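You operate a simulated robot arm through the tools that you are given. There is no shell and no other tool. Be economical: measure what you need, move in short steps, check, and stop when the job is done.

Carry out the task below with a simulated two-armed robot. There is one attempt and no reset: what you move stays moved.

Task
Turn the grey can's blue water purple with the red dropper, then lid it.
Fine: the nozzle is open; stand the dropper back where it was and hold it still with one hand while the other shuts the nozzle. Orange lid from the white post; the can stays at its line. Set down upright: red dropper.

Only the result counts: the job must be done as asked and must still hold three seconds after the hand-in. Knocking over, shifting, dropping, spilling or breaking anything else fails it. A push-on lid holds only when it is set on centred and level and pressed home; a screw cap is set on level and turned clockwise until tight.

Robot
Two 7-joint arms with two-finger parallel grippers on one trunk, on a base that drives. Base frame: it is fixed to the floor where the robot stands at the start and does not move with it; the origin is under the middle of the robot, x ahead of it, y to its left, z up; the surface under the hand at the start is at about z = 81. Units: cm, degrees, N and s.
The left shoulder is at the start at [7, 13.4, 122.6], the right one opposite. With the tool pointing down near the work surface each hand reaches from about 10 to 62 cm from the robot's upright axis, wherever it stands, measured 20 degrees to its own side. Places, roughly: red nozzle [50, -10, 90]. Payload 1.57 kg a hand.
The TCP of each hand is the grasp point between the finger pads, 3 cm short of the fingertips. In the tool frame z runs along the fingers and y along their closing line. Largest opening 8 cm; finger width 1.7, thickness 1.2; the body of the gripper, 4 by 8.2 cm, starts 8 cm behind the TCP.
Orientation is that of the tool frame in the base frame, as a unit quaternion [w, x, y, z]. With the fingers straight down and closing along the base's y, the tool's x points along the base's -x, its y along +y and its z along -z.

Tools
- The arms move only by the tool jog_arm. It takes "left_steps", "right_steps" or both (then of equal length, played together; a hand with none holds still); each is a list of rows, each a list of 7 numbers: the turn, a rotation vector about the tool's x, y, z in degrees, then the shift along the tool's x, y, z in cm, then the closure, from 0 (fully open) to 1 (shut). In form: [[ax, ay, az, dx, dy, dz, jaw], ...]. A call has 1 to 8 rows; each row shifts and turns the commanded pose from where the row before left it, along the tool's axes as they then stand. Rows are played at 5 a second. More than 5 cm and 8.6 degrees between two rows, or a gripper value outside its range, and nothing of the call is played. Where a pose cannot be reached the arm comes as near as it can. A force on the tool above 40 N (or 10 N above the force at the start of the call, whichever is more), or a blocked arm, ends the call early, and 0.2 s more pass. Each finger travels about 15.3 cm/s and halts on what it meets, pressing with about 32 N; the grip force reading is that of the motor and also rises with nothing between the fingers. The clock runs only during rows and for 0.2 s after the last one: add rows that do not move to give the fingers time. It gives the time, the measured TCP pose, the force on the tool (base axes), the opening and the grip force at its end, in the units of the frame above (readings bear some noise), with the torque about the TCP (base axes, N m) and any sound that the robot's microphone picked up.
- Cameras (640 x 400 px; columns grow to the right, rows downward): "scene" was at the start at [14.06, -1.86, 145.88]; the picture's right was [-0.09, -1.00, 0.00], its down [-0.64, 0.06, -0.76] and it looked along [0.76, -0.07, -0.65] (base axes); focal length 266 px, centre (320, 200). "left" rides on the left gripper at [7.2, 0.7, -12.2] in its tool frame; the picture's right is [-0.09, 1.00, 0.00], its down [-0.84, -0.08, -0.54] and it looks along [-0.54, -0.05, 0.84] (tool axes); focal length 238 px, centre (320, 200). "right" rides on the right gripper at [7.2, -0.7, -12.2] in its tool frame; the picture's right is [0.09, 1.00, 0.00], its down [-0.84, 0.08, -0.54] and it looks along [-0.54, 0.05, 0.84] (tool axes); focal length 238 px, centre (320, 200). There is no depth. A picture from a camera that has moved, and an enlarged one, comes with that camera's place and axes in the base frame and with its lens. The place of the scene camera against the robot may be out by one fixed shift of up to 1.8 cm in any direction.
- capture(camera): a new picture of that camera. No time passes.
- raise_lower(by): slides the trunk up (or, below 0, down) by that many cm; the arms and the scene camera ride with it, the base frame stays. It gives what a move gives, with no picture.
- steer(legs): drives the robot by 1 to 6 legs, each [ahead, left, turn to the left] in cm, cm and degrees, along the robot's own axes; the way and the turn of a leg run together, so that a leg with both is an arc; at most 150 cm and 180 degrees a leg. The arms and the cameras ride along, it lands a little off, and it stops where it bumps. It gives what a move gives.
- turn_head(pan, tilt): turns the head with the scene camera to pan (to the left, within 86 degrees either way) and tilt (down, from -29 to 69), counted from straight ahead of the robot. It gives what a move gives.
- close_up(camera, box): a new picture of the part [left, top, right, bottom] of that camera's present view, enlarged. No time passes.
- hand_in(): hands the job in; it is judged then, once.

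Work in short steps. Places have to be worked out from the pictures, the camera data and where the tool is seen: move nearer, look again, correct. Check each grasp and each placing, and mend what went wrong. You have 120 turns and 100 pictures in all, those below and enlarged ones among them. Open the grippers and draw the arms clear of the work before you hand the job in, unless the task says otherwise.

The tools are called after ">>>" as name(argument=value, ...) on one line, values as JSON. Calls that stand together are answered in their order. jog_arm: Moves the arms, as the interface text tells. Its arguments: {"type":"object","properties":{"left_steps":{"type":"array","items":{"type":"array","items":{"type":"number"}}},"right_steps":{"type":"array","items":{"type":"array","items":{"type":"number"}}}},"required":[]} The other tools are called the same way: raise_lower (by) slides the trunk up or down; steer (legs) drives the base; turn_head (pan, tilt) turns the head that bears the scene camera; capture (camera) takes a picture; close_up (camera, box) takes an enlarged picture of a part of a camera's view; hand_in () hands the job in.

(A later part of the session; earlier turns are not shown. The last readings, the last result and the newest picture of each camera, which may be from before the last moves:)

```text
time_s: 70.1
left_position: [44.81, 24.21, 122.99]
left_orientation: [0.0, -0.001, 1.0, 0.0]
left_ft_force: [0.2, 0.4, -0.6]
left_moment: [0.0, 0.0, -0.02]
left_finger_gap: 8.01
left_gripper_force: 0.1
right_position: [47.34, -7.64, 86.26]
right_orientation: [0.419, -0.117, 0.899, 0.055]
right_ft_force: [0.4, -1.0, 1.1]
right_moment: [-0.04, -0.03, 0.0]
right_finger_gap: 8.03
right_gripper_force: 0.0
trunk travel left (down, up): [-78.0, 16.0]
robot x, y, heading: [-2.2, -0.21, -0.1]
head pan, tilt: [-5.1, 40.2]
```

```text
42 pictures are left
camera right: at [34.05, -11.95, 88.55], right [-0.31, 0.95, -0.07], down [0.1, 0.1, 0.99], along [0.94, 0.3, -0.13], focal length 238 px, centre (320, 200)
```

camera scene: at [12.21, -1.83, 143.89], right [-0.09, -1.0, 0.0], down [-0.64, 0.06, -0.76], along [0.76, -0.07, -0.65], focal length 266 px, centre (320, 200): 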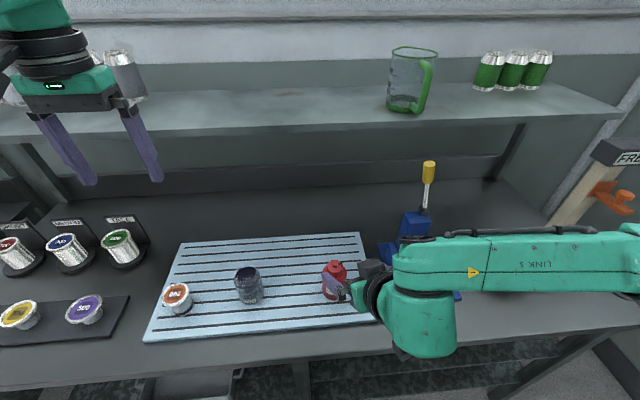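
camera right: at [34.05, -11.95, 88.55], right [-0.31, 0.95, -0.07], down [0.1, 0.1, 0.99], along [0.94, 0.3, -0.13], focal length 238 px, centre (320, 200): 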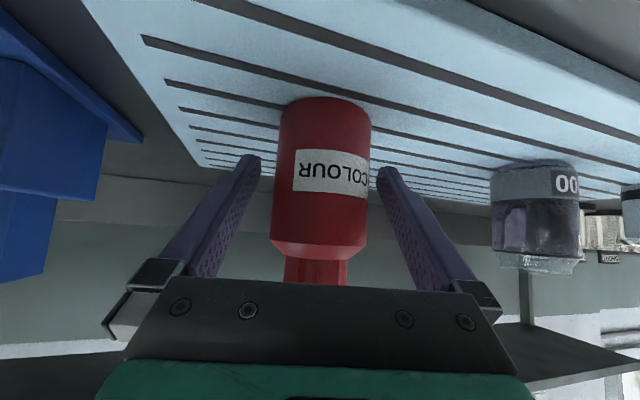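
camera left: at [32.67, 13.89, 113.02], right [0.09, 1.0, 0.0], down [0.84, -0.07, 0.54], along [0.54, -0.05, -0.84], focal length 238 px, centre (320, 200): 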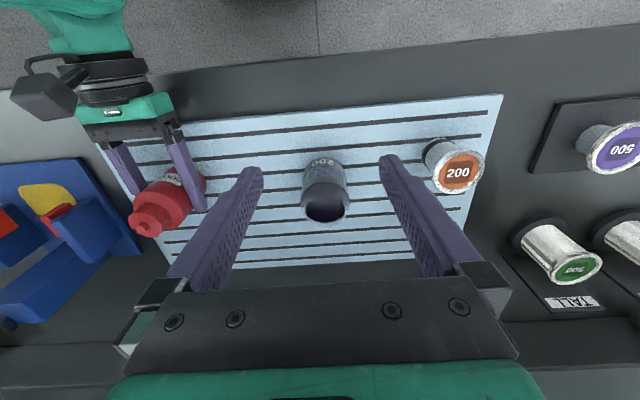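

Slightly off centre (≈0.25 cm); correct, then close.

>>> jog_arm(right_steps=[[0, 0, 0, 0, 0.22, 0, 0], [0, 0, 0, 0, 0, 0, 0.2], [0, 0, 0, 0, 0, 0, 0.28], [0, 0, 0, 0, 0, 0, 0.36], [0, 0, 0, 0, 0, 0, 0.5], [0, 0, 0, 0, 0, 0, 0.5]])

>>> capture(camera="right")

```text
time_s: 71.5
left_position: [44.79, 24.28, 122.98]
left_orientation: [0.001, -0.001, 1.0, 0.0]
left_ft_force: [0.7, 0.5, 0.0]
left_moment: [-0.02, 0.01, 0.02]
left_finger_gap: 8.0
left_gripper_force: 0.1
right_position: [47.25, -7.44, 86.14]
right_orientation: [0.419, -0.118, 0.899, 0.056]
right_ft_force: [0.2, 0.0, 0.1]
right_moment: [-0.04, -0.03, 0.03]
right_finger_gap: 5.7
right_gripper_force: 32.0
trunk travel left (down, up): [-78.0, 16.0]
robot x, y, heading: [-1.92, -0.02, -0.1]
head pan, tilt: [-5.1, 40.2]
```

```text
41 pictures are left
camera right: at [33.99, -11.65, 88.53], right [-0.31, 0.95, -0.07], down [0.1, 0.11, 0.99], along [0.94, 0.3, -0.13], focal length 238 px, centre (320, 200)
```

right: 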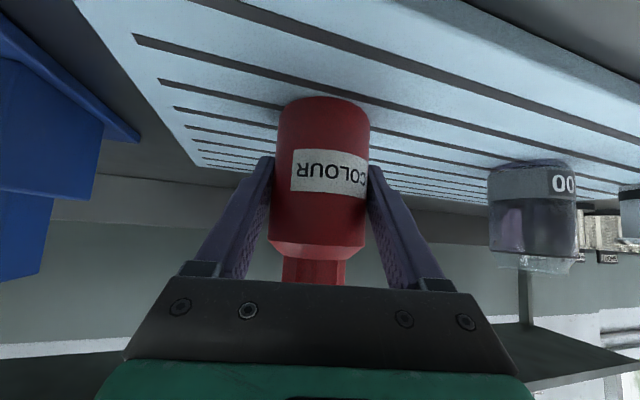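

Dropper held again. Now bringing the left hand over the knob at height.

>>> jog_arm(left_steps=[[0, 0, 0, -0.37, -4.5, 1, 0], [0, 0, 0, -0.37, -4.5, 1, 0], [0, 0, 0, -0.37, -4.5, 1, 0], [0, 0, 0, -0.37, -4.5, 1, 0], [0, 0, 0, -0.37, -4.5, 1, 0], [0, 0, 0, -0.37, -4.5, 1.5, 0], [0, 0, 0, -0.37, -4.5, 2, 0], [0, 0, 0, 0, 0, 2, 0]])

>>> capture(camera="left")

```text
time_s: 73.3
left_position: [44.4, 9.77, 115.3]
left_orientation: [0.001, -0.001, 1.0, -0.001]
left_ft_force: [-0.4, 0.3, 0.3]
left_moment: [0.04, 0.01, 0.04]
left_finger_gap: 7.98
left_gripper_force: 0.1
left hand out of reach, approached as far as the arm can: row 3, 4, 5, 6, 7
right_position: [47.32, -7.56, 86.06]
right_orientation: [0.419, -0.117, 0.899, 0.055]
right_ft_force: [-0.7, -1.3, 0.9]
right_moment: [-0.12, -0.04, -0.04]
right_finger_gap: 5.67
right_gripper_force: 31.5
trunk travel left (down, up): [-78.0, 16.0]
robot x, y, heading: [-1.88, -0.02, -0.1]
head pan, tilt: [-5.1, 40.2]
```

```text
40 pictures are left
camera left: at [37.22, 10.49, 127.4], right [0.09, 1.0, 0.0], down [0.84, -0.07, 0.54], along [0.54, -0.05, -0.84], focal length 238 px, centre (320, 200)
```

left: 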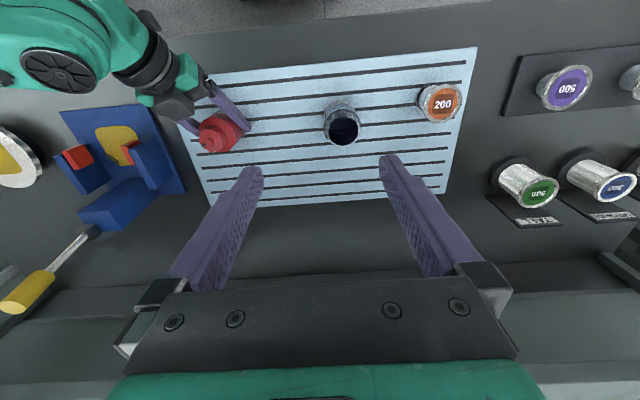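

The left hand gets stuck near y≈10 at height; try descending as it crosses, where reach is greater.

>>> jog_arm(left_steps=[[0, 0, 0, -0.5, -1, 4, 0], [0, 0, 0, -0.5, -2, 3, 0], [0, 0, 0, -0.5, -3, 0, 0], [0, 0, 0, -0.5, -3, 0, 0], [0, 0, 0, 0, 0, 0, 0]])

```text
time_s: 74.5
left_position: [42.3, 6.41, 108.11]
left_orientation: [0.001, -0.002, 1.0, -0.001]
left_ft_force: [0.2, -0.3, 0.4]
left_moment: [0.02, 0.01, -0.02]
left_finger_gap: 8.01
left_gripper_force: 0.1
left hand out of reach, approached as far as the arm can: row 2, 3, 4
right_position: [47.25, -7.31, 86.11]
right_orientation: [0.419, -0.117, 0.899, 0.055]
right_ft_force: [-0.8, 0.6, 0.0]
right_moment: [-0.04, 0.01, -0.01]
right_finger_gap: 5.66
right_gripper_force: 31.9
trunk travel left (down, up): [-78.0, 16.0]
robot x, y, heading: [-1.74, -0.0, -0.1]
head pan, tilt: [-5.1, 40.2]
```

Perhaps the limit depends on hand yaw; I'll yaw the left hand clockwise and try crossing again.

>>> jog_arm(left_steps=[[0, 0, 8, 0, 0, 0, 0], [0, 0, 8, 0, 0, 0, 0], [0, 0, 8, 0, 0, 0, 0], [0, 0, 0, -0.5, -3, 0, 0], [0, 0, 0, -0.5, -3, 0, 0], [0, 0, 0, 0, 0, 0, 0]])

```text
time_s: 75.9
left_position: [38.64, 4.46, 108.18]
left_orientation: [0.001, 0.207, 0.978, 0.0]
left_ft_force: [0.3, -0.1, -0.5]
left_moment: [-0.04, -0.01, -0.02]
left_finger_gap: 7.98
left_gripper_force: 0.1
left hand out of reach, approached as far as the arm can: row 4, 5
right_position: [47.33, -7.44, 86.09]
right_orientation: [0.419, -0.116, 0.899, 0.055]
right_ft_force: [0.3, -0.5, -0.1]
right_moment: [-0.06, 0.03, 0.03]
right_finger_gap: 5.68
right_gripper_force: 31.9
trunk travel left (down, up): [-78.0, 16.0]
robot x, y, heading: [-1.73, 0.01, 0.0]
head pan, tilt: [-5.1, 40.2]
```

>>> jog_arm(left_steps=[[0, 0, -8.5, 0, 0, 0, 0], [0, 0, -8.5, 0, 0, 0, 0], [0, 0, -8.5, 0, 0, 0, 0], [0, 0, -8.5, 0, 0, 0, 0], [0, 0, -8.5, 0, 0, 0, 0], [0, 0, -8.5, 0, 0, 0, 0], [0, 0, 0, -2, -3, 0, 0], [0, 0, 0, -2, -3, 0, 0]])

>>> capture(camera="scene")

```text
time_s: 77.7
left_position: [41.94, 6.29, 108.19]
left_orientation: [0.0, -0.235, 0.972, -0.001]
left_ft_force: [-0.6, 1.0, 0.3]
left_moment: [0.02, -0.03, 0.03]
left_finger_gap: 8.0
left_gripper_force: 0.1
left hand out of reach, approached as far as the arm can: row 7, 8
right_position: [47.32, -7.4, 86.1]
right_orientation: [0.419, -0.117, 0.899, 0.055]
right_ft_force: [0.6, -0.2, 0.2]
right_moment: [-0.01, -0.01, 0.03]
right_finger_gap: 5.69
right_gripper_force: 32.2
trunk travel left (down, up): [-78.0, 16.0]
robot x, y, heading: [-1.42, -0.02, -0.1]
head pan, tilt: [-5.1, 40.2]
```

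```text
39 pictures are left
camera scene: at [12.25, -1.83, 143.88], right [-0.09, -1.0, 0.0], down [-0.64, 0.06, -0.76], along [0.76, -0.07, -0.65], focal length 266 px, centre (320, 200)
```

scene: 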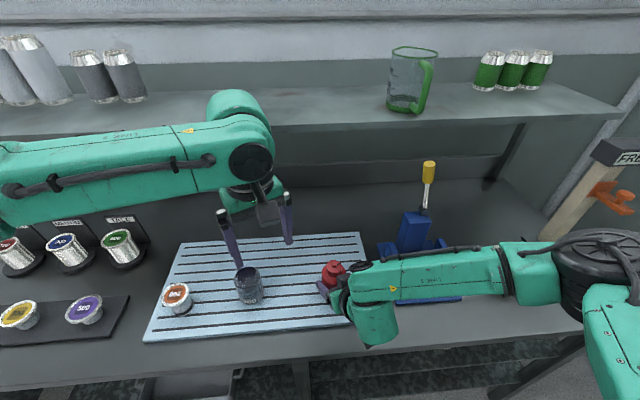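

The left arm can't cross over, so I'll swap roles: the left will hold the body from the left-front, tilted, and the right will twist the knob from above. First release the right hand and back it off, while the left yaws clockwise.

>>> jog_arm(right_steps=[[0, 0, 0, 0, 0, 0, 0.25], [0, 0, 0, 0, 0, 0, 0], [0, 0, 0, 0, 0, 0, 0], [0, 0, 0, 0, 0, -2.5, 0], [0, 0, 0, 0, 0, -3, 0], [0, 0, 0, 0, 0, -3, 0], [0, 0, 0, -1.5, 0, -2, 0], [0, 0, 0, -3, 0, -2, 0]], left_steps=[[0, 0, 8.5, 0, 0, 0, 0], [0, 0, 8.5, 0, 0, 0, 0], [0, 0, 8.5, 0, 0, 0, 0], [0, 0, 8.5, 0, 2, 0, 0], [0, 0, 8.5, 0, 2, 0, 0], [0, 0, 8.5, 0, 0, 0, 0], [0, 0, 8.5, 0, 0, 0, 0], [0, 0, 8.5, 0, 0, 0, 0]])

>>> capture(camera="right")

```text
time_s: 79.5
left_position: [41.98, 10.3, 107.97]
left_orientation: [0.001, 0.35, 0.937, 0.001]
left_ft_force: [0.4, 0.6, 0.0]
left_moment: [-0.01, 0.0, 0.0]
left_finger_gap: 8.0
left_gripper_force: 0.1
right_position: [40.77, -9.08, 97.77]
right_orientation: [0.419, -0.118, 0.898, 0.056]
right_ft_force: [-1.1, -1.1, 0.1]
right_moment: [0.03, 0.01, 0.01]
right_finger_gap: 7.99
right_gripper_force: 0.0
trunk travel left (down, up): [-78.0, 16.0]
robot x, y, heading: [-1.94, -0.0, -0.2]
head pan, tilt: [-5.1, 40.2]
```

```text
38 pictures are left
camera right: at [27.46, -13.32, 100.17], right [-0.31, 0.95, -0.07], down [0.1, 0.11, 0.99], along [0.94, 0.3, -0.13], focal length 238 px, centre (320, 200)
```

right: 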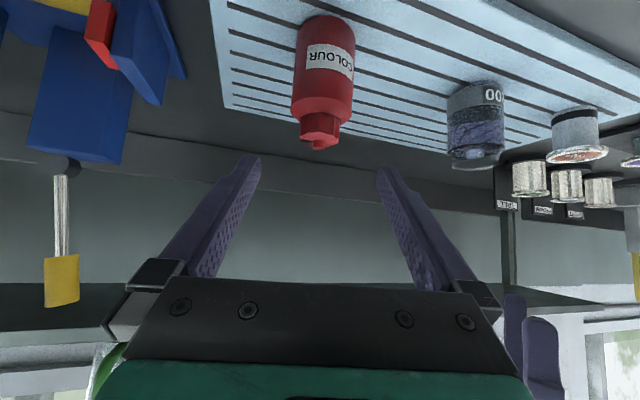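

The dropper is still standing. Now pitch the left hand into its tilted pose and lift the right hand clear.

>>> jog_arm(right_steps=[[0, 0, 0, -2.3, 0, -1.9, 0], [0, 0, 0, -2.3, 0, -1.9, 0], [0, 0, 0, -2.3, 0, -1.9, 0], [0, 0, 0, -2.3, 0, -1.9, 0], [0, 8.4, 0, 0, -1.5, 0, 0], [0, 8.4, 0, 0, -1.5, 0, 0], [0, 8.4, 0, 0, -1.5, 0, 0], [0, 8.4, 0, 0, -1.5, 0, 0]], left_steps=[[0, 0, 8.5, 0, 0, 0, 0], [0, 0, 0, 0, 0, 0, 0], [0, -8.4, 0, 0, 0, 0, 0], [0, -8.4, 0, 0, 0, 0, 0], [0, -8.4, 0, 0, 0, 0, 0], [0, -8.4, 0, 0, 0, 0, 0], [0, -8.4, 0, 0, 0, 0, 0], [0, -8.4, 0, 0, 0, 0, 0]])

```text
time_s: 81.3
left_position: [42.05, 9.9, 108.18]
left_orientation: [0.387, 0.379, 0.822, -0.178]
left_ft_force: [0.0, 0.4, -0.5]
left_moment: [-0.04, -0.03, 0.06]
left_finger_gap: 8.0
left_gripper_force: 0.1
right_position: [42.53, -15.21, 109.56]
right_orientation: [0.14, -0.129, 0.981, 0.021]
right_ft_force: [-0.9, 0.2, -0.2]
right_moment: [0.04, -0.02, -0.01]
right_finger_gap: 7.98
right_gripper_force: 0.1
trunk travel left (down, up): [-78.0, 16.0]
robot x, y, heading: [-2.11, -0.18, -0.2]
head pan, tilt: [-5.1, 40.2]
```

>>> jog_arm(left_steps=[[0, 0, 0, 0.93, -1.45, 3.5, 0], [0, 0, 0, 0.93, -1.45, 3.5, 0], [0, 0, 0, 0.93, -1.45, 3.5, 0], [0, 0, 0, 0.93, -1.45, 3.5, 0], [0, 0, 0, 0.93, -1.45, 3.5, 0], [0, 0, 0, 0, 0, 0, 0]], right_steps=[[0, 8.15, 0, 0, -1, 0, 0], [0, 8.15, 0, 0, -1, 0, 0], [0, 0, 0, 0, -1, 0, 0], [0, 0, 0, 0, 0, 0, 0], [0, 0, 0, 0, 0, 0, 0], [0, 0, 0, 0, 0, 0, 0]])

>>> capture(camera="left")

>>> capture(camera="scene")

```text
time_s: 82.7
left_position: [43.02, -1.01, 95.1]
left_orientation: [0.387, 0.379, 0.821, -0.178]
left_ft_force: [-0.2, 0.1, -0.6]
left_moment: [0.01, 0.0, -0.01]
left_finger_gap: 8.0
left_gripper_force: 0.1
left hand out of reach, approached as far as the arm can: row 5
right_position: [43.21, -17.8, 109.54]
right_orientation: [0.002, -0.129, 0.992, 0.001]
right_ft_force: [-0.1, 0.6, 0.2]
right_moment: [-0.04, 0.0, 0.01]
right_finger_gap: 8.02
right_gripper_force: 0.0
trunk travel left (down, up): [-78.0, 16.0]
robot x, y, heading: [-1.93, -0.36, -0.1]
head pan, tilt: [-5.1, 40.2]
```

```text
37 pictures are left
camera left: at [34.48, 10.11, 97.25], right [0.79, 0.6, 0.07], down [0.01, -0.14, 0.99], along [0.61, -0.79, -0.12], focal length 238 px, centre (320, 200)
```

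left: 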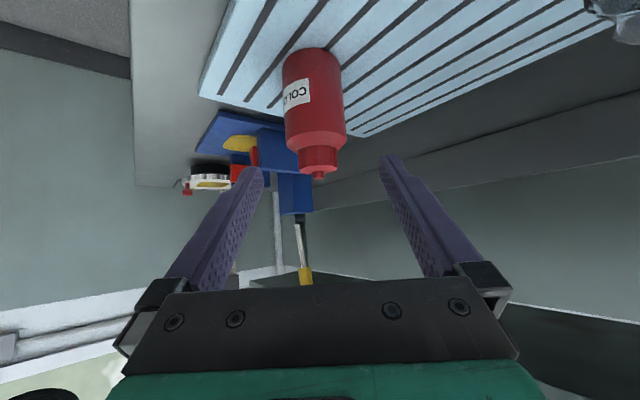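

```text
36 pictures are left
camera scene: at [12.08, -1.75, 143.9], right [-0.09, -1.0, 0.0], down [-0.64, 0.06, -0.76], along [0.76, -0.07, -0.64], focal length 266 px, centre (320, 200)
```

scene: 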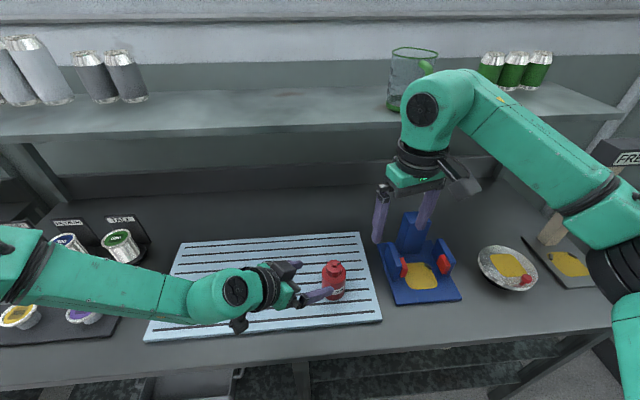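

The left arm is near a limit again—likely too close to the body. I'll back the robot up and retry the approach.

>>> steer(legs=[[-7, 0, 0]])

>>> jog_arm(left_steps=[[0, 0, 0, -1, 1.8, 1.2, 0], [0, 0, 0, -1, 1.8, 1.2, 0], [0, 0, 0, -0.8, 1.8, 1.2, 0], [0, 0, 0, 0, 0, 0, 0]])

```text
time_s: 83.7
left_position: [36.48, -1.04, 94.82]
left_orientation: [0.386, 0.378, 0.822, -0.179]
left_ft_force: [0.4, -0.1, 0.5]
left_moment: [0.04, 0.03, 0.03]
left_finger_gap: 7.98
left_gripper_force: 0.0
right_position: [36.66, -18.03, 109.29]
right_orientation: [-0.001, -0.129, 0.992, 0.001]
right_ft_force: [-0.1, -0.3, -0.1]
right_moment: [0.0, 0.03, -0.03]
right_finger_gap: 8.0
right_gripper_force: 0.0
trunk travel left (down, up): [-78.0, 16.0]
robot x, y, heading: [-8.8, 0.27, -0.5]
head pan, tilt: [-5.1, 40.2]
```

```text
time_s: 84.7
left_position: [41.52, 0.41, 96.26]
left_orientation: [0.387, 0.378, 0.822, -0.177]
left_ft_force: [0.0, 0.9, 0.3]
left_moment: [0.02, -0.01, 0.01]
left_finger_gap: 7.97
left_gripper_force: 0.1
left hand out of reach, approached as far as the arm can: row 1, 2, 3
right_position: [36.44, -17.99, 109.54]
right_orientation: [0.001, -0.129, 0.992, 0.002]
right_ft_force: [0.2, 0.4, -0.1]
right_moment: [0.01, 0.01, 0.01]
right_finger_gap: 8.0
right_gripper_force: 0.0
trunk travel left (down, up): [-78.0, 16.0]
robot x, y, heading: [-8.59, 0.07, -0.0]
head pan, tilt: [-5.1, 40.2]
```

I'll test how far the right hand, pointing down at low height, can cross to +y (in free space in front of the dropper), moving the left out of the way.

>>> jog_arm(left_steps=[[0, 0, 0, -2.5, 2.5, -2, 0], [0, 0, 0, -2.5, 2.5, -2, 0], [0, 0, 0, 0, 2, -4, 0], [0, 0, 0, 0, 2, -4, 0], [0, 0, 0, 0, 2, -4, 0], [0, 0, 0, 0, 0, 0, 0], [0, 0, 0, 0, 0, 0, 0], [0, 0, 0, 0, 0, 0, 0]], right_steps=[[0, 0, 0, -0.5, 0, 4, 0], [0, 0, 0, -0.5, 0, 4, 0], [0, 0, 0, -0.5, 0, 3.5, 0], [0, 0, 0, -1, 4, 0, 0], [0, 0, 0, -1, 4, 0, 0], [0, 0, 0, -1, 4, 0, 0], [0, 0, 0, -1, 4, 0, 0], [0, 0, 0, -1, 4, 0, 0]])

```text
time_s: 86.5
left_position: [43.89, 14.62, 110.18]
left_orientation: [0.388, 0.377, 0.822, -0.179]
left_ft_force: [-0.5, 0.9, 0.2]
left_moment: [-0.04, -0.04, -0.01]
left_finger_gap: 7.98
left_gripper_force: 0.1
right_position: [37.56, 3.07, 98.07]
right_orientation: [0.001, -0.129, 0.992, -0.001]
right_ft_force: [0.3, 0.3, -0.3]
right_moment: [0.0, -0.02, -0.01]
right_finger_gap: 8.01
right_gripper_force: 0.0
trunk travel left (down, up): [-78.0, 16.0]
robot x, y, heading: [-8.58, 0.08, -0.1]
head pan, tilt: [-5.1, 40.2]
```

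The right hand crosses easily when low. So I'll shift the robot ~10 cm right and forward: then both the left (holding) and the right (twisting) are within range. First lift the right hand clear.

>>> jog_arm(right_steps=[[0, 0, 0, 0, -4, -3, 0], [0, 0, 0, 0, -4, -3, 0], [0, 0, 0, 0, -4, -3, 0], [0, 0, 0, 0, -2, 0, 0]])

>>> steer(legs=[[8, -10, 0]])

```text
time_s: 87.5
left_position: [43.98, 14.3, 110.28]
left_orientation: [0.386, 0.379, 0.822, -0.177]
left_ft_force: [0.5, 0.3, 0.3]
left_moment: [0.0, 0.02, -0.03]
left_finger_gap: 7.98
left_gripper_force: 0.0
right_position: [41.08, -10.67, 107.12]
right_orientation: [0.001, -0.129, 0.992, 0.001]
right_ft_force: [0.0, -1.2, 0.0]
right_moment: [0.01, 0.02, -0.01]
right_finger_gap: 7.99
right_gripper_force: 0.1
trunk travel left (down, up): [-78.0, 16.0]
robot x, y, heading: [-8.66, -0.18, 0.1]
head pan, tilt: [-5.1, 40.2]
```

```text
time_s: 88.8
left_position: [51.82, 4.82, 110.24]
left_orientation: [0.388, 0.378, 0.821, -0.179]
left_ft_force: [-0.3, 0.6, -1.0]
left_moment: [0.0, 0.0, -0.03]
left_finger_gap: 8.0
left_gripper_force: 0.1
right_position: [49.01, -20.2, 107.2]
right_orientation: [0.002, -0.129, 0.992, 0.0]
right_ft_force: [0.7, -0.3, 0.6]
right_moment: [-0.02, -0.01, 0.01]
right_finger_gap: 8.01
right_gripper_force: 0.1
trunk travel left (down, up): [-78.0, 16.0]
robot x, y, heading: [-0.64, -9.8, 0.2]
head pan, tilt: [-5.1, 40.2]
```

>>> jog_arm(left_steps=[[0, 0, 0, 3.15, -2.75, 1.38, 0], [0, 0, 0, 3.15, -2.75, 1.38, 0], [0, 0, 0, 3.15, -2.75, 1.38, 0], [0, 0, 0, 3.15, -2.75, 1.38, 0], [0, 0, 0, 0.96, -0.2, 3.4, 0], [0, 0, 0, 0.96, -0.2, 3.4, 0], [0, 0, 0, 0, 0, 0, 0]])

>>> capture(camera="left")

```text
time_s: 90.3
left_position: [43.02, -2.29, 92.82]
left_orientation: [0.388, 0.376, 0.823, -0.174]
left_ft_force: [0.3, 0.3, 0.7]
left_moment: [0.01, 0.0, 0.03]
left_finger_gap: 7.99
left_gripper_force: 0.0
left hand out of reach, approached as far as the arm can: row 5, 6
right_position: [48.88, -20.27, 107.33]
right_orientation: [0.002, -0.129, 0.992, 0.0]
right_ft_force: [0.5, 0.9, 0.1]
right_moment: [0.0, 0.0, 0.0]
right_finger_gap: 8.0
right_gripper_force: 0.0
trunk travel left (down, up): [-78.0, 16.0]
robot x, y, heading: [-0.86, -10.03, -0.1]
head pan, tilt: [-5.1, 40.2]
```

```text
35 pictures are left
camera left: at [34.24, 8.69, 94.96], right [0.79, 0.61, 0.08], down [0.01, -0.14, 0.99], along [0.62, -0.78, -0.12], focal length 238 px, centre (320, 200)
```

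left: 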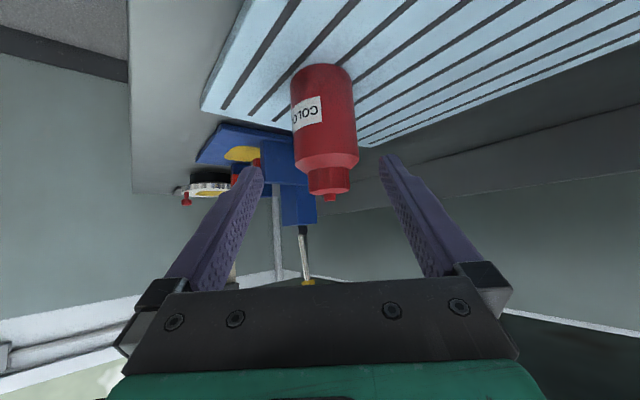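

Now limited by height rather than crossing—lowering the trunk should help. Raise both hands to compensate, then lower the trunk 10 cm.

>>> jog_arm(left_steps=[[0, 0, 0, -2.3, 0, -1.9, 0], [0, 0, 0, -2.3, 0, -1.9, 0], [0, 0, 0, -2.3, 0, -1.9, 0], [0, 0, 0, 0, 0, 0, 0]], right_steps=[[0, 0, 0, 2, 0, -3, 0], [0, 0, 0, 2, 0, -3, 0], [0, 0, 0, 2, 0, -3, 0], [0, 0, 0, 0, 0, 0, 0]])

>>> raise_lower(by=-10)

```text
time_s: 91.3
left_position: [42.97, -2.4, 101.39]
left_orientation: [0.387, 0.378, 0.822, -0.178]
left_ft_force: [0.3, 0.3, -0.4]
left_moment: [0.0, -0.01, -0.01]
left_finger_gap: 7.98
left_gripper_force: 0.0
right_position: [43.43, -21.98, 115.85]
right_orientation: [0.0, -0.13, 0.992, 0.001]
right_ft_force: [0.2, -0.5, 0.1]
right_moment: [0.01, -0.02, -0.01]
right_finger_gap: 7.99
right_gripper_force: 0.0
trunk travel left (down, up): [-78.0, 16.0]
robot x, y, heading: [-0.9, -9.85, -0.1]
head pan, tilt: [-5.1, 40.2]
```

```text
time_s: 92.7
left_position: [42.96, -2.37, 91.5]
left_orientation: [0.388, 0.378, 0.822, -0.177]
left_ft_force: [-0.2, 0.0, -0.8]
left_moment: [0.0, -0.03, -0.04]
left_finger_gap: 8.01
left_gripper_force: 0.0
right_position: [43.32, -21.97, 105.91]
right_orientation: [0.001, -0.13, 0.992, 0.001]
right_ft_force: [-0.5, 0.2, 0.1]
right_moment: [0.01, 0.02, 0.0]
right_finger_gap: 8.0
right_gripper_force: 0.1
trunk travel left (down, up): [-68.0, 26.0]
robot x, y, heading: [-1.25, -9.63, 0.0]
head pan, tilt: [-5.1, 40.2]
```

>>> jog_arm(left_steps=[[0, 0, 0, 0, 0, 0.5, 0], [0, 0, 0, 0, 0, 0, 0]])

>>> capture(camera="left")

```text
time_s: 93.3
left_position: [43.15, -2.56, 91.21]
left_orientation: [0.387, 0.379, 0.822, -0.178]
left_ft_force: [0.1, 1.0, -0.7]
left_moment: [0.01, -0.03, 0.0]
left_finger_gap: 7.99
left_gripper_force: 0.2
right_position: [43.39, -21.87, 105.87]
right_orientation: [0.0, -0.129, 0.992, 0.001]
right_ft_force: [0.1, 0.5, 0.0]
right_moment: [-0.02, 0.0, 0.02]
right_finger_gap: 8.0
right_gripper_force: 0.0
trunk travel left (down, up): [-68.0, 26.0]
robot x, y, heading: [-0.58, -9.74, -0.2]
head pan, tilt: [-5.1, 40.2]
```

```text
34 pictures are left
camera left: at [34.68, 8.42, 93.45], right [0.79, 0.6, 0.07], down [0.02, -0.14, 0.99], along [0.61, -0.79, -0.12], focal length 238 px, centre (320, 200)
```

left: 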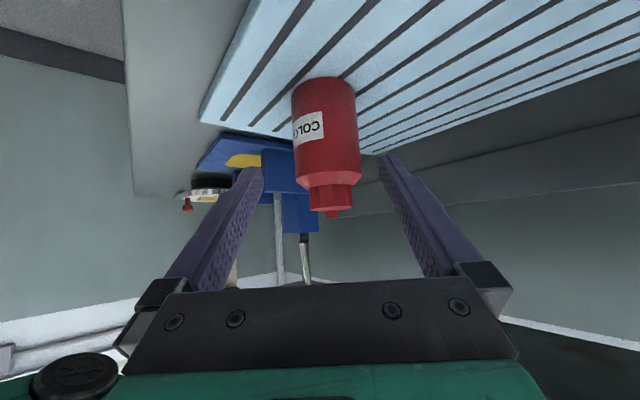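

Reach is fine now. Shift 0.45 cm sideways and advance 8.2 cm around the body.

>>> jog_arm(left_steps=[[0, 0, 0, 0, 0.45, 0, 0], [0, 0, 0, 0, 0, 2.1, 0], [0, 0, 0, 0, 0, 2.1, 0], [0, 0, 0, 0, 0, 2, 0], [0, 0, 0, 0, 0, 2, 0], [0, 0, 0, 0, 0, 0, 0]])

>>> capture(camera="left")

```text
time_s: 94.7
left_position: [47.69, -7.15, 85.84]
left_orientation: [0.388, 0.379, 0.821, -0.179]
left_ft_force: [0.6, 0.3, -0.1]
left_moment: [-0.01, -0.05, 0.02]
left_finger_gap: 7.98
left_gripper_force: 0.0
right_position: [43.21, -21.97, 105.85]
right_orientation: [0.001, -0.129, 0.992, 0.0]
right_ft_force: [0.3, 0.4, -1.0]
right_moment: [-0.01, -0.04, -0.02]
right_finger_gap: 8.01
right_gripper_force: 0.0
trunk travel left (down, up): [-68.0, 26.0]
robot x, y, heading: [-0.55, -9.96, 0.1]
head pan, tilt: [-5.1, 40.2]
```

```text
33 pictures are left
camera left: at [39.1, 3.86, 88.12], right [0.79, 0.6, 0.07], down [0.02, -0.14, 0.99], along [0.61, -0.79, -0.12], focal length 238 px, centre (320, 200)
```

left: 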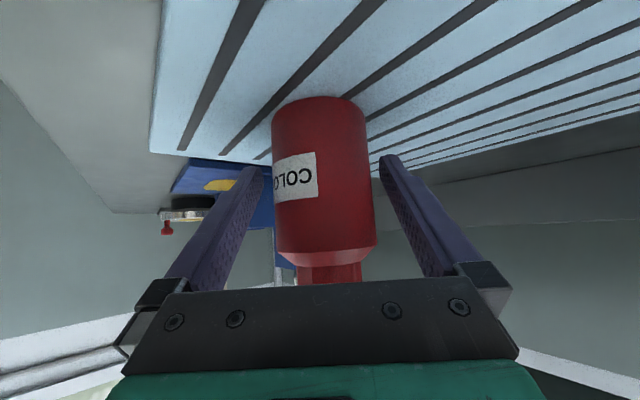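

Centred. Close the left gripper on the body.

>>> jog_arm(left_steps=[[0, 0, 0, 0, 0, 0, 0.2], [0, 0, 0, 0, 0, 0, 0.28], [0, 0, 0, 0, 0, 0, 0.36], [0, 0, 0, 0, 0, 0, 0.5], [0, 0, 0, 0, 0, 0, 0.5]], right_steps=[[0, 0, 0, -0.4, 3, 0, 0], [0, 0, 0, -0.4, 3, 0, 0], [0, 0, 0, -0.4, 3, 0, 0], [0, 0, 0, -0.4, 0, 0, 0], [0, 0, 0, 0, 0, 0, 0]])

>>> capture(camera="right")

```text
time_s: 95.9
left_position: [47.77, -7.2, 85.83]
left_orientation: [0.387, 0.378, 0.822, -0.178]
left_ft_force: [0.2, -0.1, 0.1]
left_moment: [-0.06, 0.03, -0.01]
left_finger_gap: 5.72
left_gripper_force: 31.9
right_position: [42.72, -12.75, 106.01]
right_orientation: [0.0, -0.129, 0.992, 0.001]
right_ft_force: [0.1, 0.0, -0.3]
right_moment: [0.03, -0.03, 0.04]
right_finger_gap: 7.99
right_gripper_force: 0.0
trunk travel left (down, up): [-68.0, 26.0]
robot x, y, heading: [-0.77, -9.43, -0.0]
head pan, tilt: [-5.1, 40.2]
```

```text
32 pictures are left
camera right: at [35.87, -15.34, 118.17], right [-0.35, 0.94, 0.0], down [0.79, 0.29, 0.54], along [0.51, 0.19, -0.84], focal length 238 px, centre (320, 200)
```

right: 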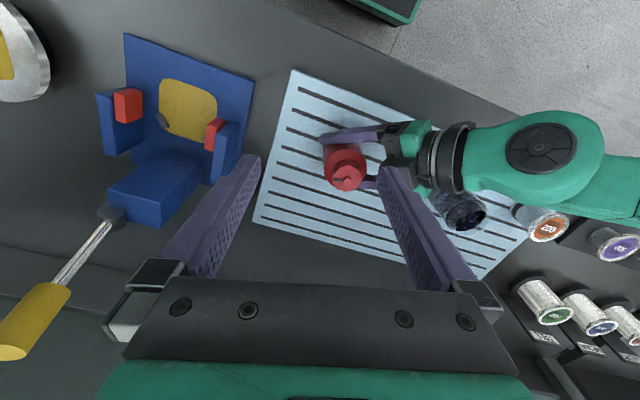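

>>> close_up(camera="right", box=[310, 130, 390, 210])

```text
5.00 times, centred on (350, 170) of right
camera zoom: at [35.87, -15.34, 118.17], right [-0.35, 0.94, 0.0], down [0.79, 0.29, 0.54], along [0.51, 0.19, -0.84], focal length 1192 px, centre (170, 350)
```

zoom: 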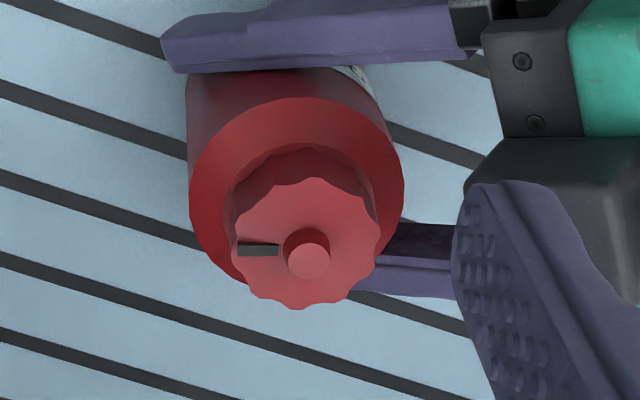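

The knob axis is at ≈(47.65,-7.4), diameter ≈3.5, top z≈92.3, and the mark points to about -y. Bringing the right hand over it with fingers partly closed.

>>> jog_arm(right_steps=[[0, 0, 0, -2.05, 1.3, 1, 0.3], [0, 0, 0, -2.05, 1.3, 2, 0.33], [0, 0, 0, -2.05, 1.3, 2.5, 0.33], [0, 0, 0, 0, 0, 2, 0.33], [0, 0, 0, 0, 0, 0, 0.33]])

>>> capture(camera="right")

```text
time_s: 97.1
left_position: [47.78, -7.28, 85.9]
left_orientation: [0.387, 0.378, 0.822, -0.178]
left_ft_force: [-1.0, -0.4, 0.6]
left_moment: [-0.02, 0.03, 0.02]
left_finger_gap: 5.71
left_gripper_force: 32.3
right_position: [47.39, -7.52, 98.57]
right_orientation: [0.001, -0.129, 0.992, 0.001]
right_ft_force: [0.2, 0.7, -0.2]
right_moment: [0.02, 0.0, -0.01]
right_finger_gap: 5.33
right_gripper_force: 0.0
trunk travel left (down, up): [-68.0, 26.0]
robot x, y, heading: [-0.89, -9.97, -0.1]
head pan, tilt: [-5.1, 40.2]
```

```text
30 pictures are left
camera right: at [40.75, -10.01, 110.74], right [-0.35, 0.94, 0.0], down [0.79, 0.29, 0.54], along [0.51, 0.19, -0.84], focal length 238 px, centre (320, 200)
```

right: 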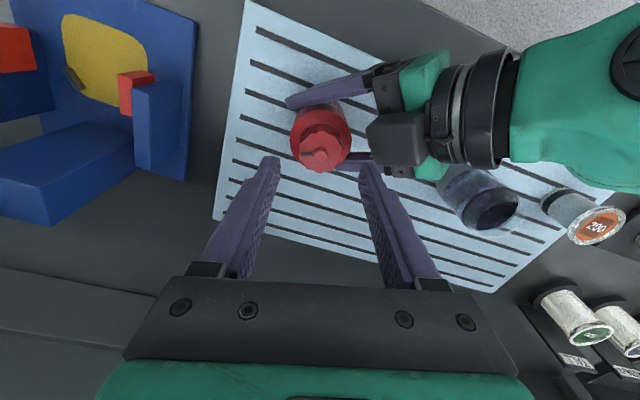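

Nearly aligned; descending to the knob with a 0.25 cm correction.

>>> jog_arm(right_steps=[[0, 0, 0, -0.23, 0.09, 2, 0.33], [0, 0, 0, 0, 0, 2, 0.33], [0, 0, 0, 0, 0, 1.2, 0.33], [0, 0, 0, 0, 0, 0.6, 0.33], [0, 0, 0, 0, 0, 0, 0.33]])

>>> capture(camera="right")

```text
time_s: 97.6
left_position: [47.68, -7.13, 85.76]
left_orientation: [0.386, 0.376, 0.824, -0.177]
left_ft_force: [-3.7, 1.6, 3.0]
left_moment: [-0.35, -0.09, 0.03]
left_finger_gap: 5.73
left_gripper_force: 32.0
right_position: [47.62, -7.2, 96.89]
right_orientation: [0.004, -0.132, 0.991, 0.007]
right_ft_force: [-0.3, -3.3, 7.4]
right_moment: [0.1, 0.1, 0.08]
right_finger_gap: 5.04
right_gripper_force: 0.0
trunk travel left (down, up): [-68.0, 26.0]
robot x, y, heading: [-0.4, -9.77, 0.0]
head pan, tilt: [-5.1, 40.2]
stopped in row 2 (right hand): the force on the tool passed its limit at 51 N (the readings are from after the stop); the commanded pose is now the measured one
```

```text
29 pictures are left
camera right: at [40.73, -9.91, 109.2], right [-0.35, 0.94, 0.01], down [0.78, 0.28, 0.55], along [0.51, 0.2, -0.83], focal length 238 px, centre (320, 200)
```

right: 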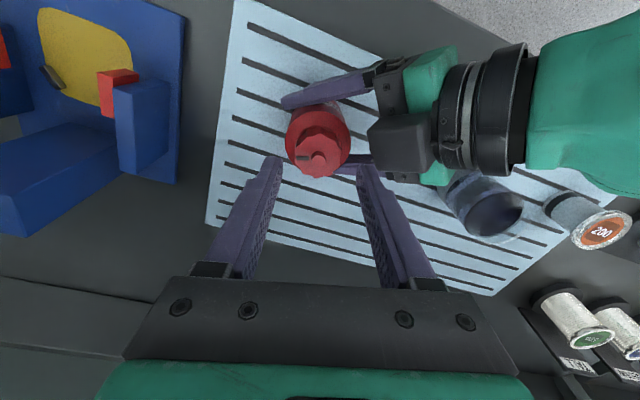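

A contact occurred at z≈97, well above the knob, so something else touched. Checking the scene.

>>> capture(camera="scene")

>>> close_up(camera="right", box=[250, 80, 480, 220])

```text
28 pictures are left
camera scene: at [13.12, -11.64, 133.92], right [-0.09, -1.0, 0.0], down [-0.64, 0.06, -0.76], along [0.76, -0.07, -0.64], focal length 266 px, centre (320, 200)
```

scene: 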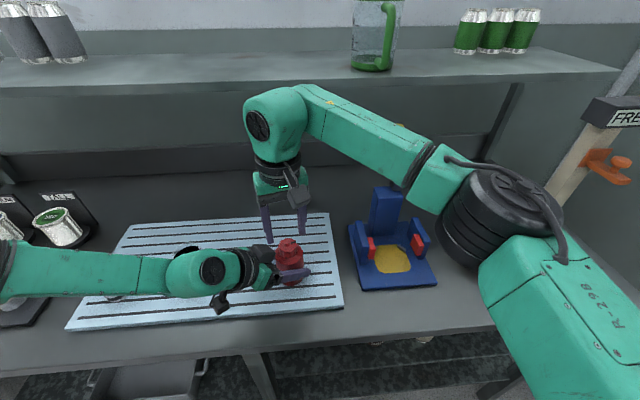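

```text
2.78 times, centred on (365, 150) of right
camera zoom: at [40.73, -9.91, 109.2], right [-0.35, 0.94, 0.01], down [0.78, 0.28, 0.55], along [0.51, 0.2, -0.83], focal length 663 px, centre (195, 339)
```

zoom: 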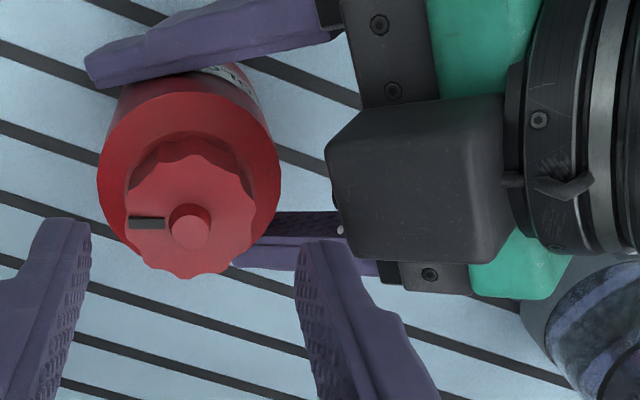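

A box on top of the left gripper was touched by a right finger. Raising the right hand, then yawing so its fingers straddle the knob sideways to that box.

>>> jog_arm(right_steps=[[0, 0, 0, 0, 0, -1.5, 0.33], [0.85, 0, 0, 0, 0, -1.5, 0.33], [0, 0, 7, 0, 0, 0, 0.42], [0, 0, 7, 0, 0, 0, 0.42], [0, 0, 7, 0, 0, 0, 0.42], [0, 0, 0, 0, 0, 0, 0.42]])

>>> capture(camera="right")

```text
time_s: 99.0
left_position: [47.73, -7.22, 85.81]
left_orientation: [0.386, 0.376, 0.824, -0.177]
left_ft_force: [-0.3, -1.4, 9.4]
left_moment: [0.12, 0.08, 0.03]
left_finger_gap: 5.71
left_gripper_force: 32.0
right_position: [47.58, -7.3, 99.96]
right_orientation: [0.005, 0.051, 0.999, 0.0]
right_ft_force: [-1.0, -0.3, 0.0]
right_moment: [0.0, 0.07, 0.0]
right_finger_gap: 4.66
right_gripper_force: 0.0
trunk travel left (down, up): [-68.0, 26.0]
robot x, y, heading: [-0.98, -9.85, 0.1]
head pan, tilt: [-5.1, 40.2]
```

```text
26 pictures are left
camera right: at [40.29, -7.1, 112.1], right [0.01, 1.0, 0.0], down [0.84, -0.01, 0.55], along [0.55, -0.01, -0.84], focal length 238 px, centre (320, 200)
```

right: 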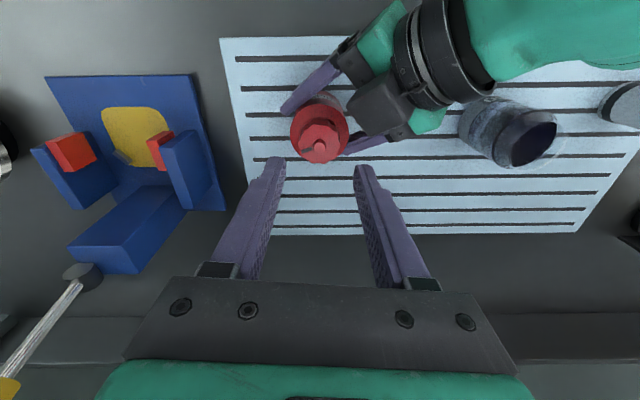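

Now the fingers are clear of the box. Yaw a little further and descend around the knob.

>>> jog_arm(right_steps=[[0, 0, 8, 0, 0.1, 1, 0.42], [0, 0, 0, 0, 0, 2, 0.42], [0, 0, 0, 0, 0, 2, 0.42], [0, 0, 0, 0, 0, 1.3, 0.42], [0, 0, 0, 0, 0, 0.7, 0.42], [0, 0, 0, 0, 0, 0, 0.42]])

>>> capture(camera="right")

```text
time_s: 100.4
left_position: [47.75, -7.23, 85.67]
left_orientation: [0.386, 0.376, 0.824, -0.177]
left_ft_force: [1.9, -1.7, 11.2]
left_moment: [0.05, -0.04, 0.02]
left_finger_gap: 5.71
left_gripper_force: 31.8
right_position: [47.79, -7.02, 92.95]
right_orientation: [0.005, 0.121, 0.993, 0.001]
right_ft_force: [-0.5, 0.1, 0.4]
right_moment: [-0.01, 0.01, -0.02]
right_finger_gap: 4.61
right_gripper_force: 0.0
trunk travel left (down, up): [-68.0, 26.0]
robot x, y, heading: [-0.84, -9.6, 0.1]
head pan, tilt: [-5.1, 40.2]
```

```text
25 pictures are left
camera right: at [40.47, -6.02, 105.09], right [0.15, 0.99, 0.0], down [0.83, -0.13, 0.55], along [0.54, -0.08, -0.84], focal length 238 px, centre (320, 200)
```

right: 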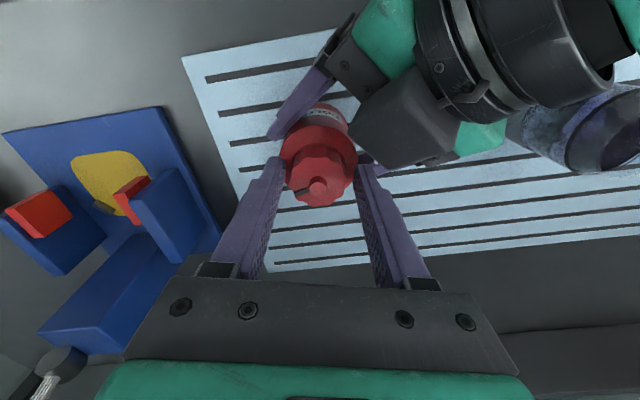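

Aligned around the knob. Close on it and turn clockwise in steps, watching torque and sounds.

>>> jog_arm(right_steps=[[0, 0, 0, 0, 0, 0, 0.5], [0, 0, 0, 0, 0, 0, 0.65], [0, 0, 0, 0, 0, 0, 0.65], [0, 0, 8, 0, 0, 0, 0.65], [0, 0, 8, 0, 0, 0, 0.65], [0, 0, 8, 0, 0, 0, 0.65], [0, 0, 8, 0, 0, 0, 0.65]])

>>> capture(camera="right")

```text
time_s: 102.0
left_position: [47.61, -7.15, 85.8]
left_orientation: [0.387, 0.376, 0.823, -0.177]
left_ft_force: [4.2, 5.7, 14.1]
left_moment: [0.2, 0.18, 0.01]
left_finger_gap: 5.7
left_gripper_force: 31.9
right_position: [47.74, -7.16, 92.96]
right_orientation: [0.004, 0.391, 0.92, 0.002]
right_ft_force: [-2.3, -7.3, 0.1]
right_moment: [-0.68, -0.13, 0.02]
right_finger_gap: 3.43
right_gripper_force: 32.0
trunk travel left (down, up): [-68.0, 26.0]
robot x, y, heading: [-0.87, -9.45, 0.3]
head pan, tilt: [-5.1, 40.2]
```

```text
24 pictures are left
camera right: at [42.15, -2.43, 105.12], right [0.65, 0.76, 0.01], down [0.63, -0.55, 0.55], along [0.42, -0.35, -0.84], focal length 238 px, centre (320, 200)
```

right: 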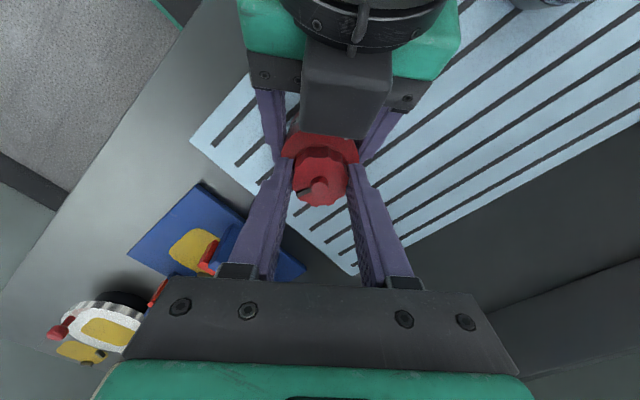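

The mark keeps its place in the hand's view, so the knob is turning with it. Keep turning.

>>> jog_arm(right_steps=[[0, 0, 8, 0, 0, 0, 0.65], [0, 0, 8, 0, 0, 0, 0.65], [0, 0, 8, 0, 0, 0, 0.65], [0, 0, 8, 0, 0, 0, 0.65], [0, 0, 8, 0, 0, 0, 0.65], [0, 0, 8, 0, 0, 0, 0.65]])

>>> capture(camera="right")

```text
time_s: 103.4
left_position: [47.76, -7.16, 85.84]
left_orientation: [0.386, 0.376, 0.824, -0.178]
left_ft_force: [-5.2, 10.3, 18.1]
left_moment: [-0.16, -0.58, 0.08]
left_finger_gap: 5.7
left_gripper_force: 32.3
right_position: [47.68, -7.11, 92.93]
right_orientation: [0.004, 0.732, 0.681, 0.003]
right_ft_force: [8.3, -10.2, -5.0]
right_moment: [-0.68, -0.03, 0.0]
right_finger_gap: 3.46
right_gripper_force: 32.3
trunk travel left (down, up): [-68.0, 26.0]
robot x, y, heading: [-0.4, -9.55, -0.0]
head pan, tilt: [-5.1, 40.2]
```

```text
23 pictures are left
camera right: at [47.49, 0.11, 105.16], right [1.0, 0.02, 0.01], down [0.01, -0.84, 0.54], along [0.02, -0.54, -0.84], focal length 238 px, centre (320, 200)
```

right: 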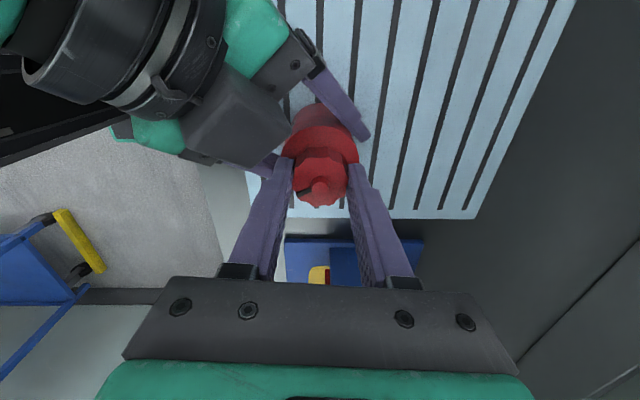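

Turned ~80° so far with the mark following. The finger is near the box, so I'll release slightly, lift, rewind, and regrip.

>>> jog_arm(right_steps=[[0, 0, 0, 0, 0, 0, 0.47], [0, 0, 0, 0, 0, 0, 0.47], [0, 0, 0, 0, 0, -2, 0.47], [0, 0, 0, 0, 0, -2, 0.47], [0, 0, -8.5, 0, 0, 0, 0.45], [0, 0, -8.5, 0, 0, 0, 0.42], [0, 0, -8.5, 0, 0, 0, 0.42], [0, 0, -8.5, 0, 0, 0, 0.42]])

>>> jog_arm(right_steps=[[0, 0, -8.5, 0, 0, 0, 0.42], [0, 0, -8.5, 0, 0, 0, 0.42], [0, 0, -8.5, 0, 0, 0, 0.42], [0, 0, -8.5, 0, 0, 0, 0.42], [0, 0, -8.5, 0, 0, 0, 0.42], [0, 0, 0, 0, 0, 0, 0.42]])

>>> close_up(camera="right", box=[240, 90, 420, 210])

```text
time_s: 105.2
left_position: [47.67, -7.11, 85.77]
left_orientation: [0.387, 0.375, 0.824, -0.177]
left_ft_force: [0.4, -0.3, 11.1]
left_moment: [-0.05, 0.02, 0.04]
left_finger_gap: 5.67
left_gripper_force: 32.2
right_position: [47.53, -6.96, 97.0]
right_orientation: [0.003, 0.499, 0.867, 0.003]
right_ft_force: [-0.2, -0.8, -0.1]
right_moment: [-0.01, -0.01, -0.01]
right_finger_gap: 4.65
right_gripper_force: 0.1
trunk travel left (down, up): [-68.0, 26.0]
robot x, y, heading: [-0.68, -9.47, 0.1]
head pan, tilt: [-5.1, 40.2]
```

```text
time_s: 106.6
left_position: [47.62, -7.12, 85.78]
left_orientation: [0.387, 0.376, 0.823, -0.177]
left_ft_force: [-0.4, -0.7, 9.5]
left_moment: [0.02, 0.0, 0.04]
left_finger_gap: 5.71
left_gripper_force: 32.1
right_position: [47.63, -7.08, 96.85]
right_orientation: [0.005, 0.15, 0.989, 0.001]
right_ft_force: [0.0, 0.1, -0.5]
right_moment: [0.0, -0.02, 0.0]
right_finger_gap: 4.67
right_gripper_force: 0.0
trunk travel left (down, up): [-68.0, 26.0]
robot x, y, heading: [-0.71, -9.66, 0.1]
head pan, tilt: [-5.1, 40.2]
```

```text
3.33 times, centred on (330, 150) of right
camera zoom: at [40.43, -5.58, 109.12], right [0.21, 0.98, 0.0], down [0.82, -0.17, 0.55], along [0.54, -0.11, -0.84], focal length 794 px, centre (287, 367)
```

zoom: 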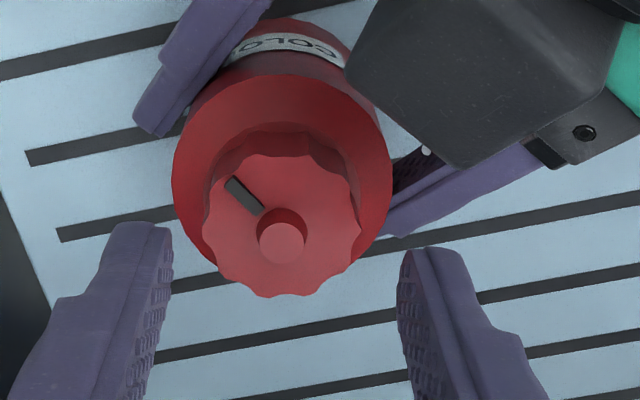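

The knob's mark has rotated ~72° clockwise (from -y to toward -x-y). Regrip and turn another ~80°.

>>> jog_arm(right_steps=[[0, 0, 0, 0, 0, 2, 0.42], [0, 0, 0, 0, 0, 1.3, 0.42], [0, 0, 0, 0, 0, 0.6, 0.42], [0, 0, 0, 0, 0, 0, 0.55], [0, 0, 0, 0, 0, 0, 0.65], [0, 0, 0, 0, 0, 0, 0.65], [0, 0, 8, 0, 0, 0, 0.65], [0, 0, 8, 0, 0, 0, 0.65]])

>>> jog_arm(right_steps=[[0, 0, 8, 0, 0, 0, 0.65], [0, 0, 8, 0, 0, 0, 0.65], [0, 0, 8, 0, 0, 0, 0.65], [0, 0, 8, 0, 0, 0, 0.65]])

>>> capture(camera="right")

```text
time_s: 108.4
left_position: [47.64, -7.06, 85.74]
left_orientation: [0.386, 0.376, 0.824, -0.177]
left_ft_force: [-3.3, 9.0, 10.3]
left_moment: [-0.13, -0.26, -0.04]
left_finger_gap: 5.71
left_gripper_force: 32.3
right_position: [47.74, -7.08, 92.91]
right_orientation: [0.005, 0.289, 0.957, 0.001]
right_ft_force: [1.8, -7.9, 0.5]
right_moment: [-0.35, 0.01, -0.02]
right_finger_gap: 3.37
right_gripper_force: 31.9
trunk travel left (down, up): [-68.0, 26.0]
robot x, y, heading: [-0.82, -9.89, 0.1]
head pan, tilt: [-5.1, 40.2]
```

```text
time_s: 109.4
left_position: [47.8, -7.11, 85.78]
left_orientation: [0.385, 0.377, 0.823, -0.179]
left_ft_force: [1.8, -0.5, 7.8]
left_moment: [0.25, -0.05, -0.36]
left_finger_gap: 5.71
left_gripper_force: 32.5
right_position: [47.7, -7.01, 92.97]
right_orientation: [0.002, 0.541, 0.841, 0.003]
right_ft_force: [-1.7, 1.7, -2.4]
right_moment: [-0.06, 0.17, 0.42]
right_finger_gap: 3.46
right_gripper_force: 32.0
trunk travel left (down, up): [-68.0, 26.0]
robot x, y, heading: [-0.63, -9.69, -0.2]
head pan, tilt: [-5.1, 40.2]
```

```text
21 pictures are left
camera right: at [43.96, -0.73, 105.29], right [0.87, 0.5, 0.01], down [0.42, -0.73, 0.54], along [0.28, -0.47, -0.84], focal length 238 px, centre (320, 200)
```

right: 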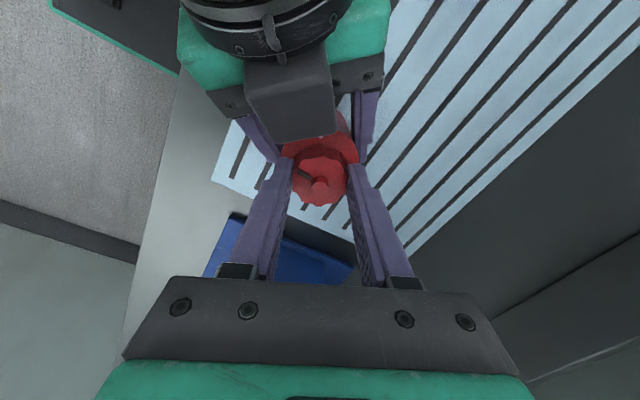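

Torque has risen to 0.42 N·m, so the knob is meeting its stop. One more small turn to confirm it's tight.

>>> jog_arm(right_steps=[[0, 0, 6, 0, 0, 0, 0.75], [0, 0, 6, 0, 0, 0, 0.75], [0, 0, 0, 0, 0, 0, 0.75]])

>>> close_up(camera="right", box=[270, 130, 370, 220])

```text
time_s: 110.2
left_position: [47.77, -7.14, 85.78]
left_orientation: [0.386, 0.376, 0.823, -0.177]
left_ft_force: [0.5, -0.6, 6.5]
left_moment: [0.17, -0.37, -0.26]
left_finger_gap: 5.7
left_gripper_force: 32.1
right_position: [47.71, -7.05, 93.13]
right_orientation: [0.003, 0.626, 0.78, 0.003]
right_ft_force: [-0.5, -0.6, 1.1]
right_moment: [-0.11, 0.19, 0.23]
right_finger_gap: 3.4
right_gripper_force: 32.2
trunk travel left (down, up): [-68.0, 26.0]
robot x, y, heading: [-0.84, -9.8, -0.1]
head pan, tilt: [-5.1, 40.2]
```

```text
4.44 times, centred on (320, 175) of right
camera zoom: at [45.38, -0.22, 105.31], right [0.95, 0.31, 0.01], down [0.25, -0.8, 0.54], along [0.17, -0.52, -0.84], focal length 1059 px, centre (320, 311)
```

zoom: 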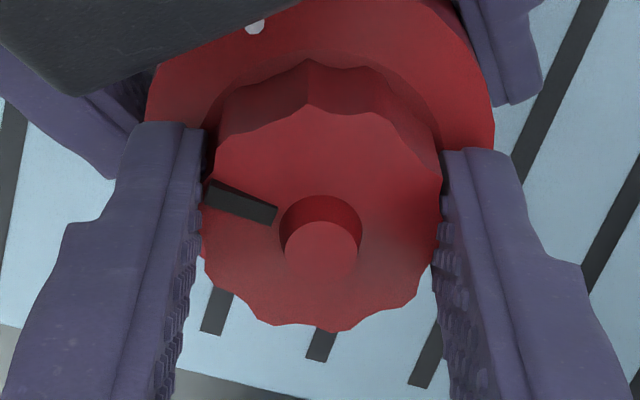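

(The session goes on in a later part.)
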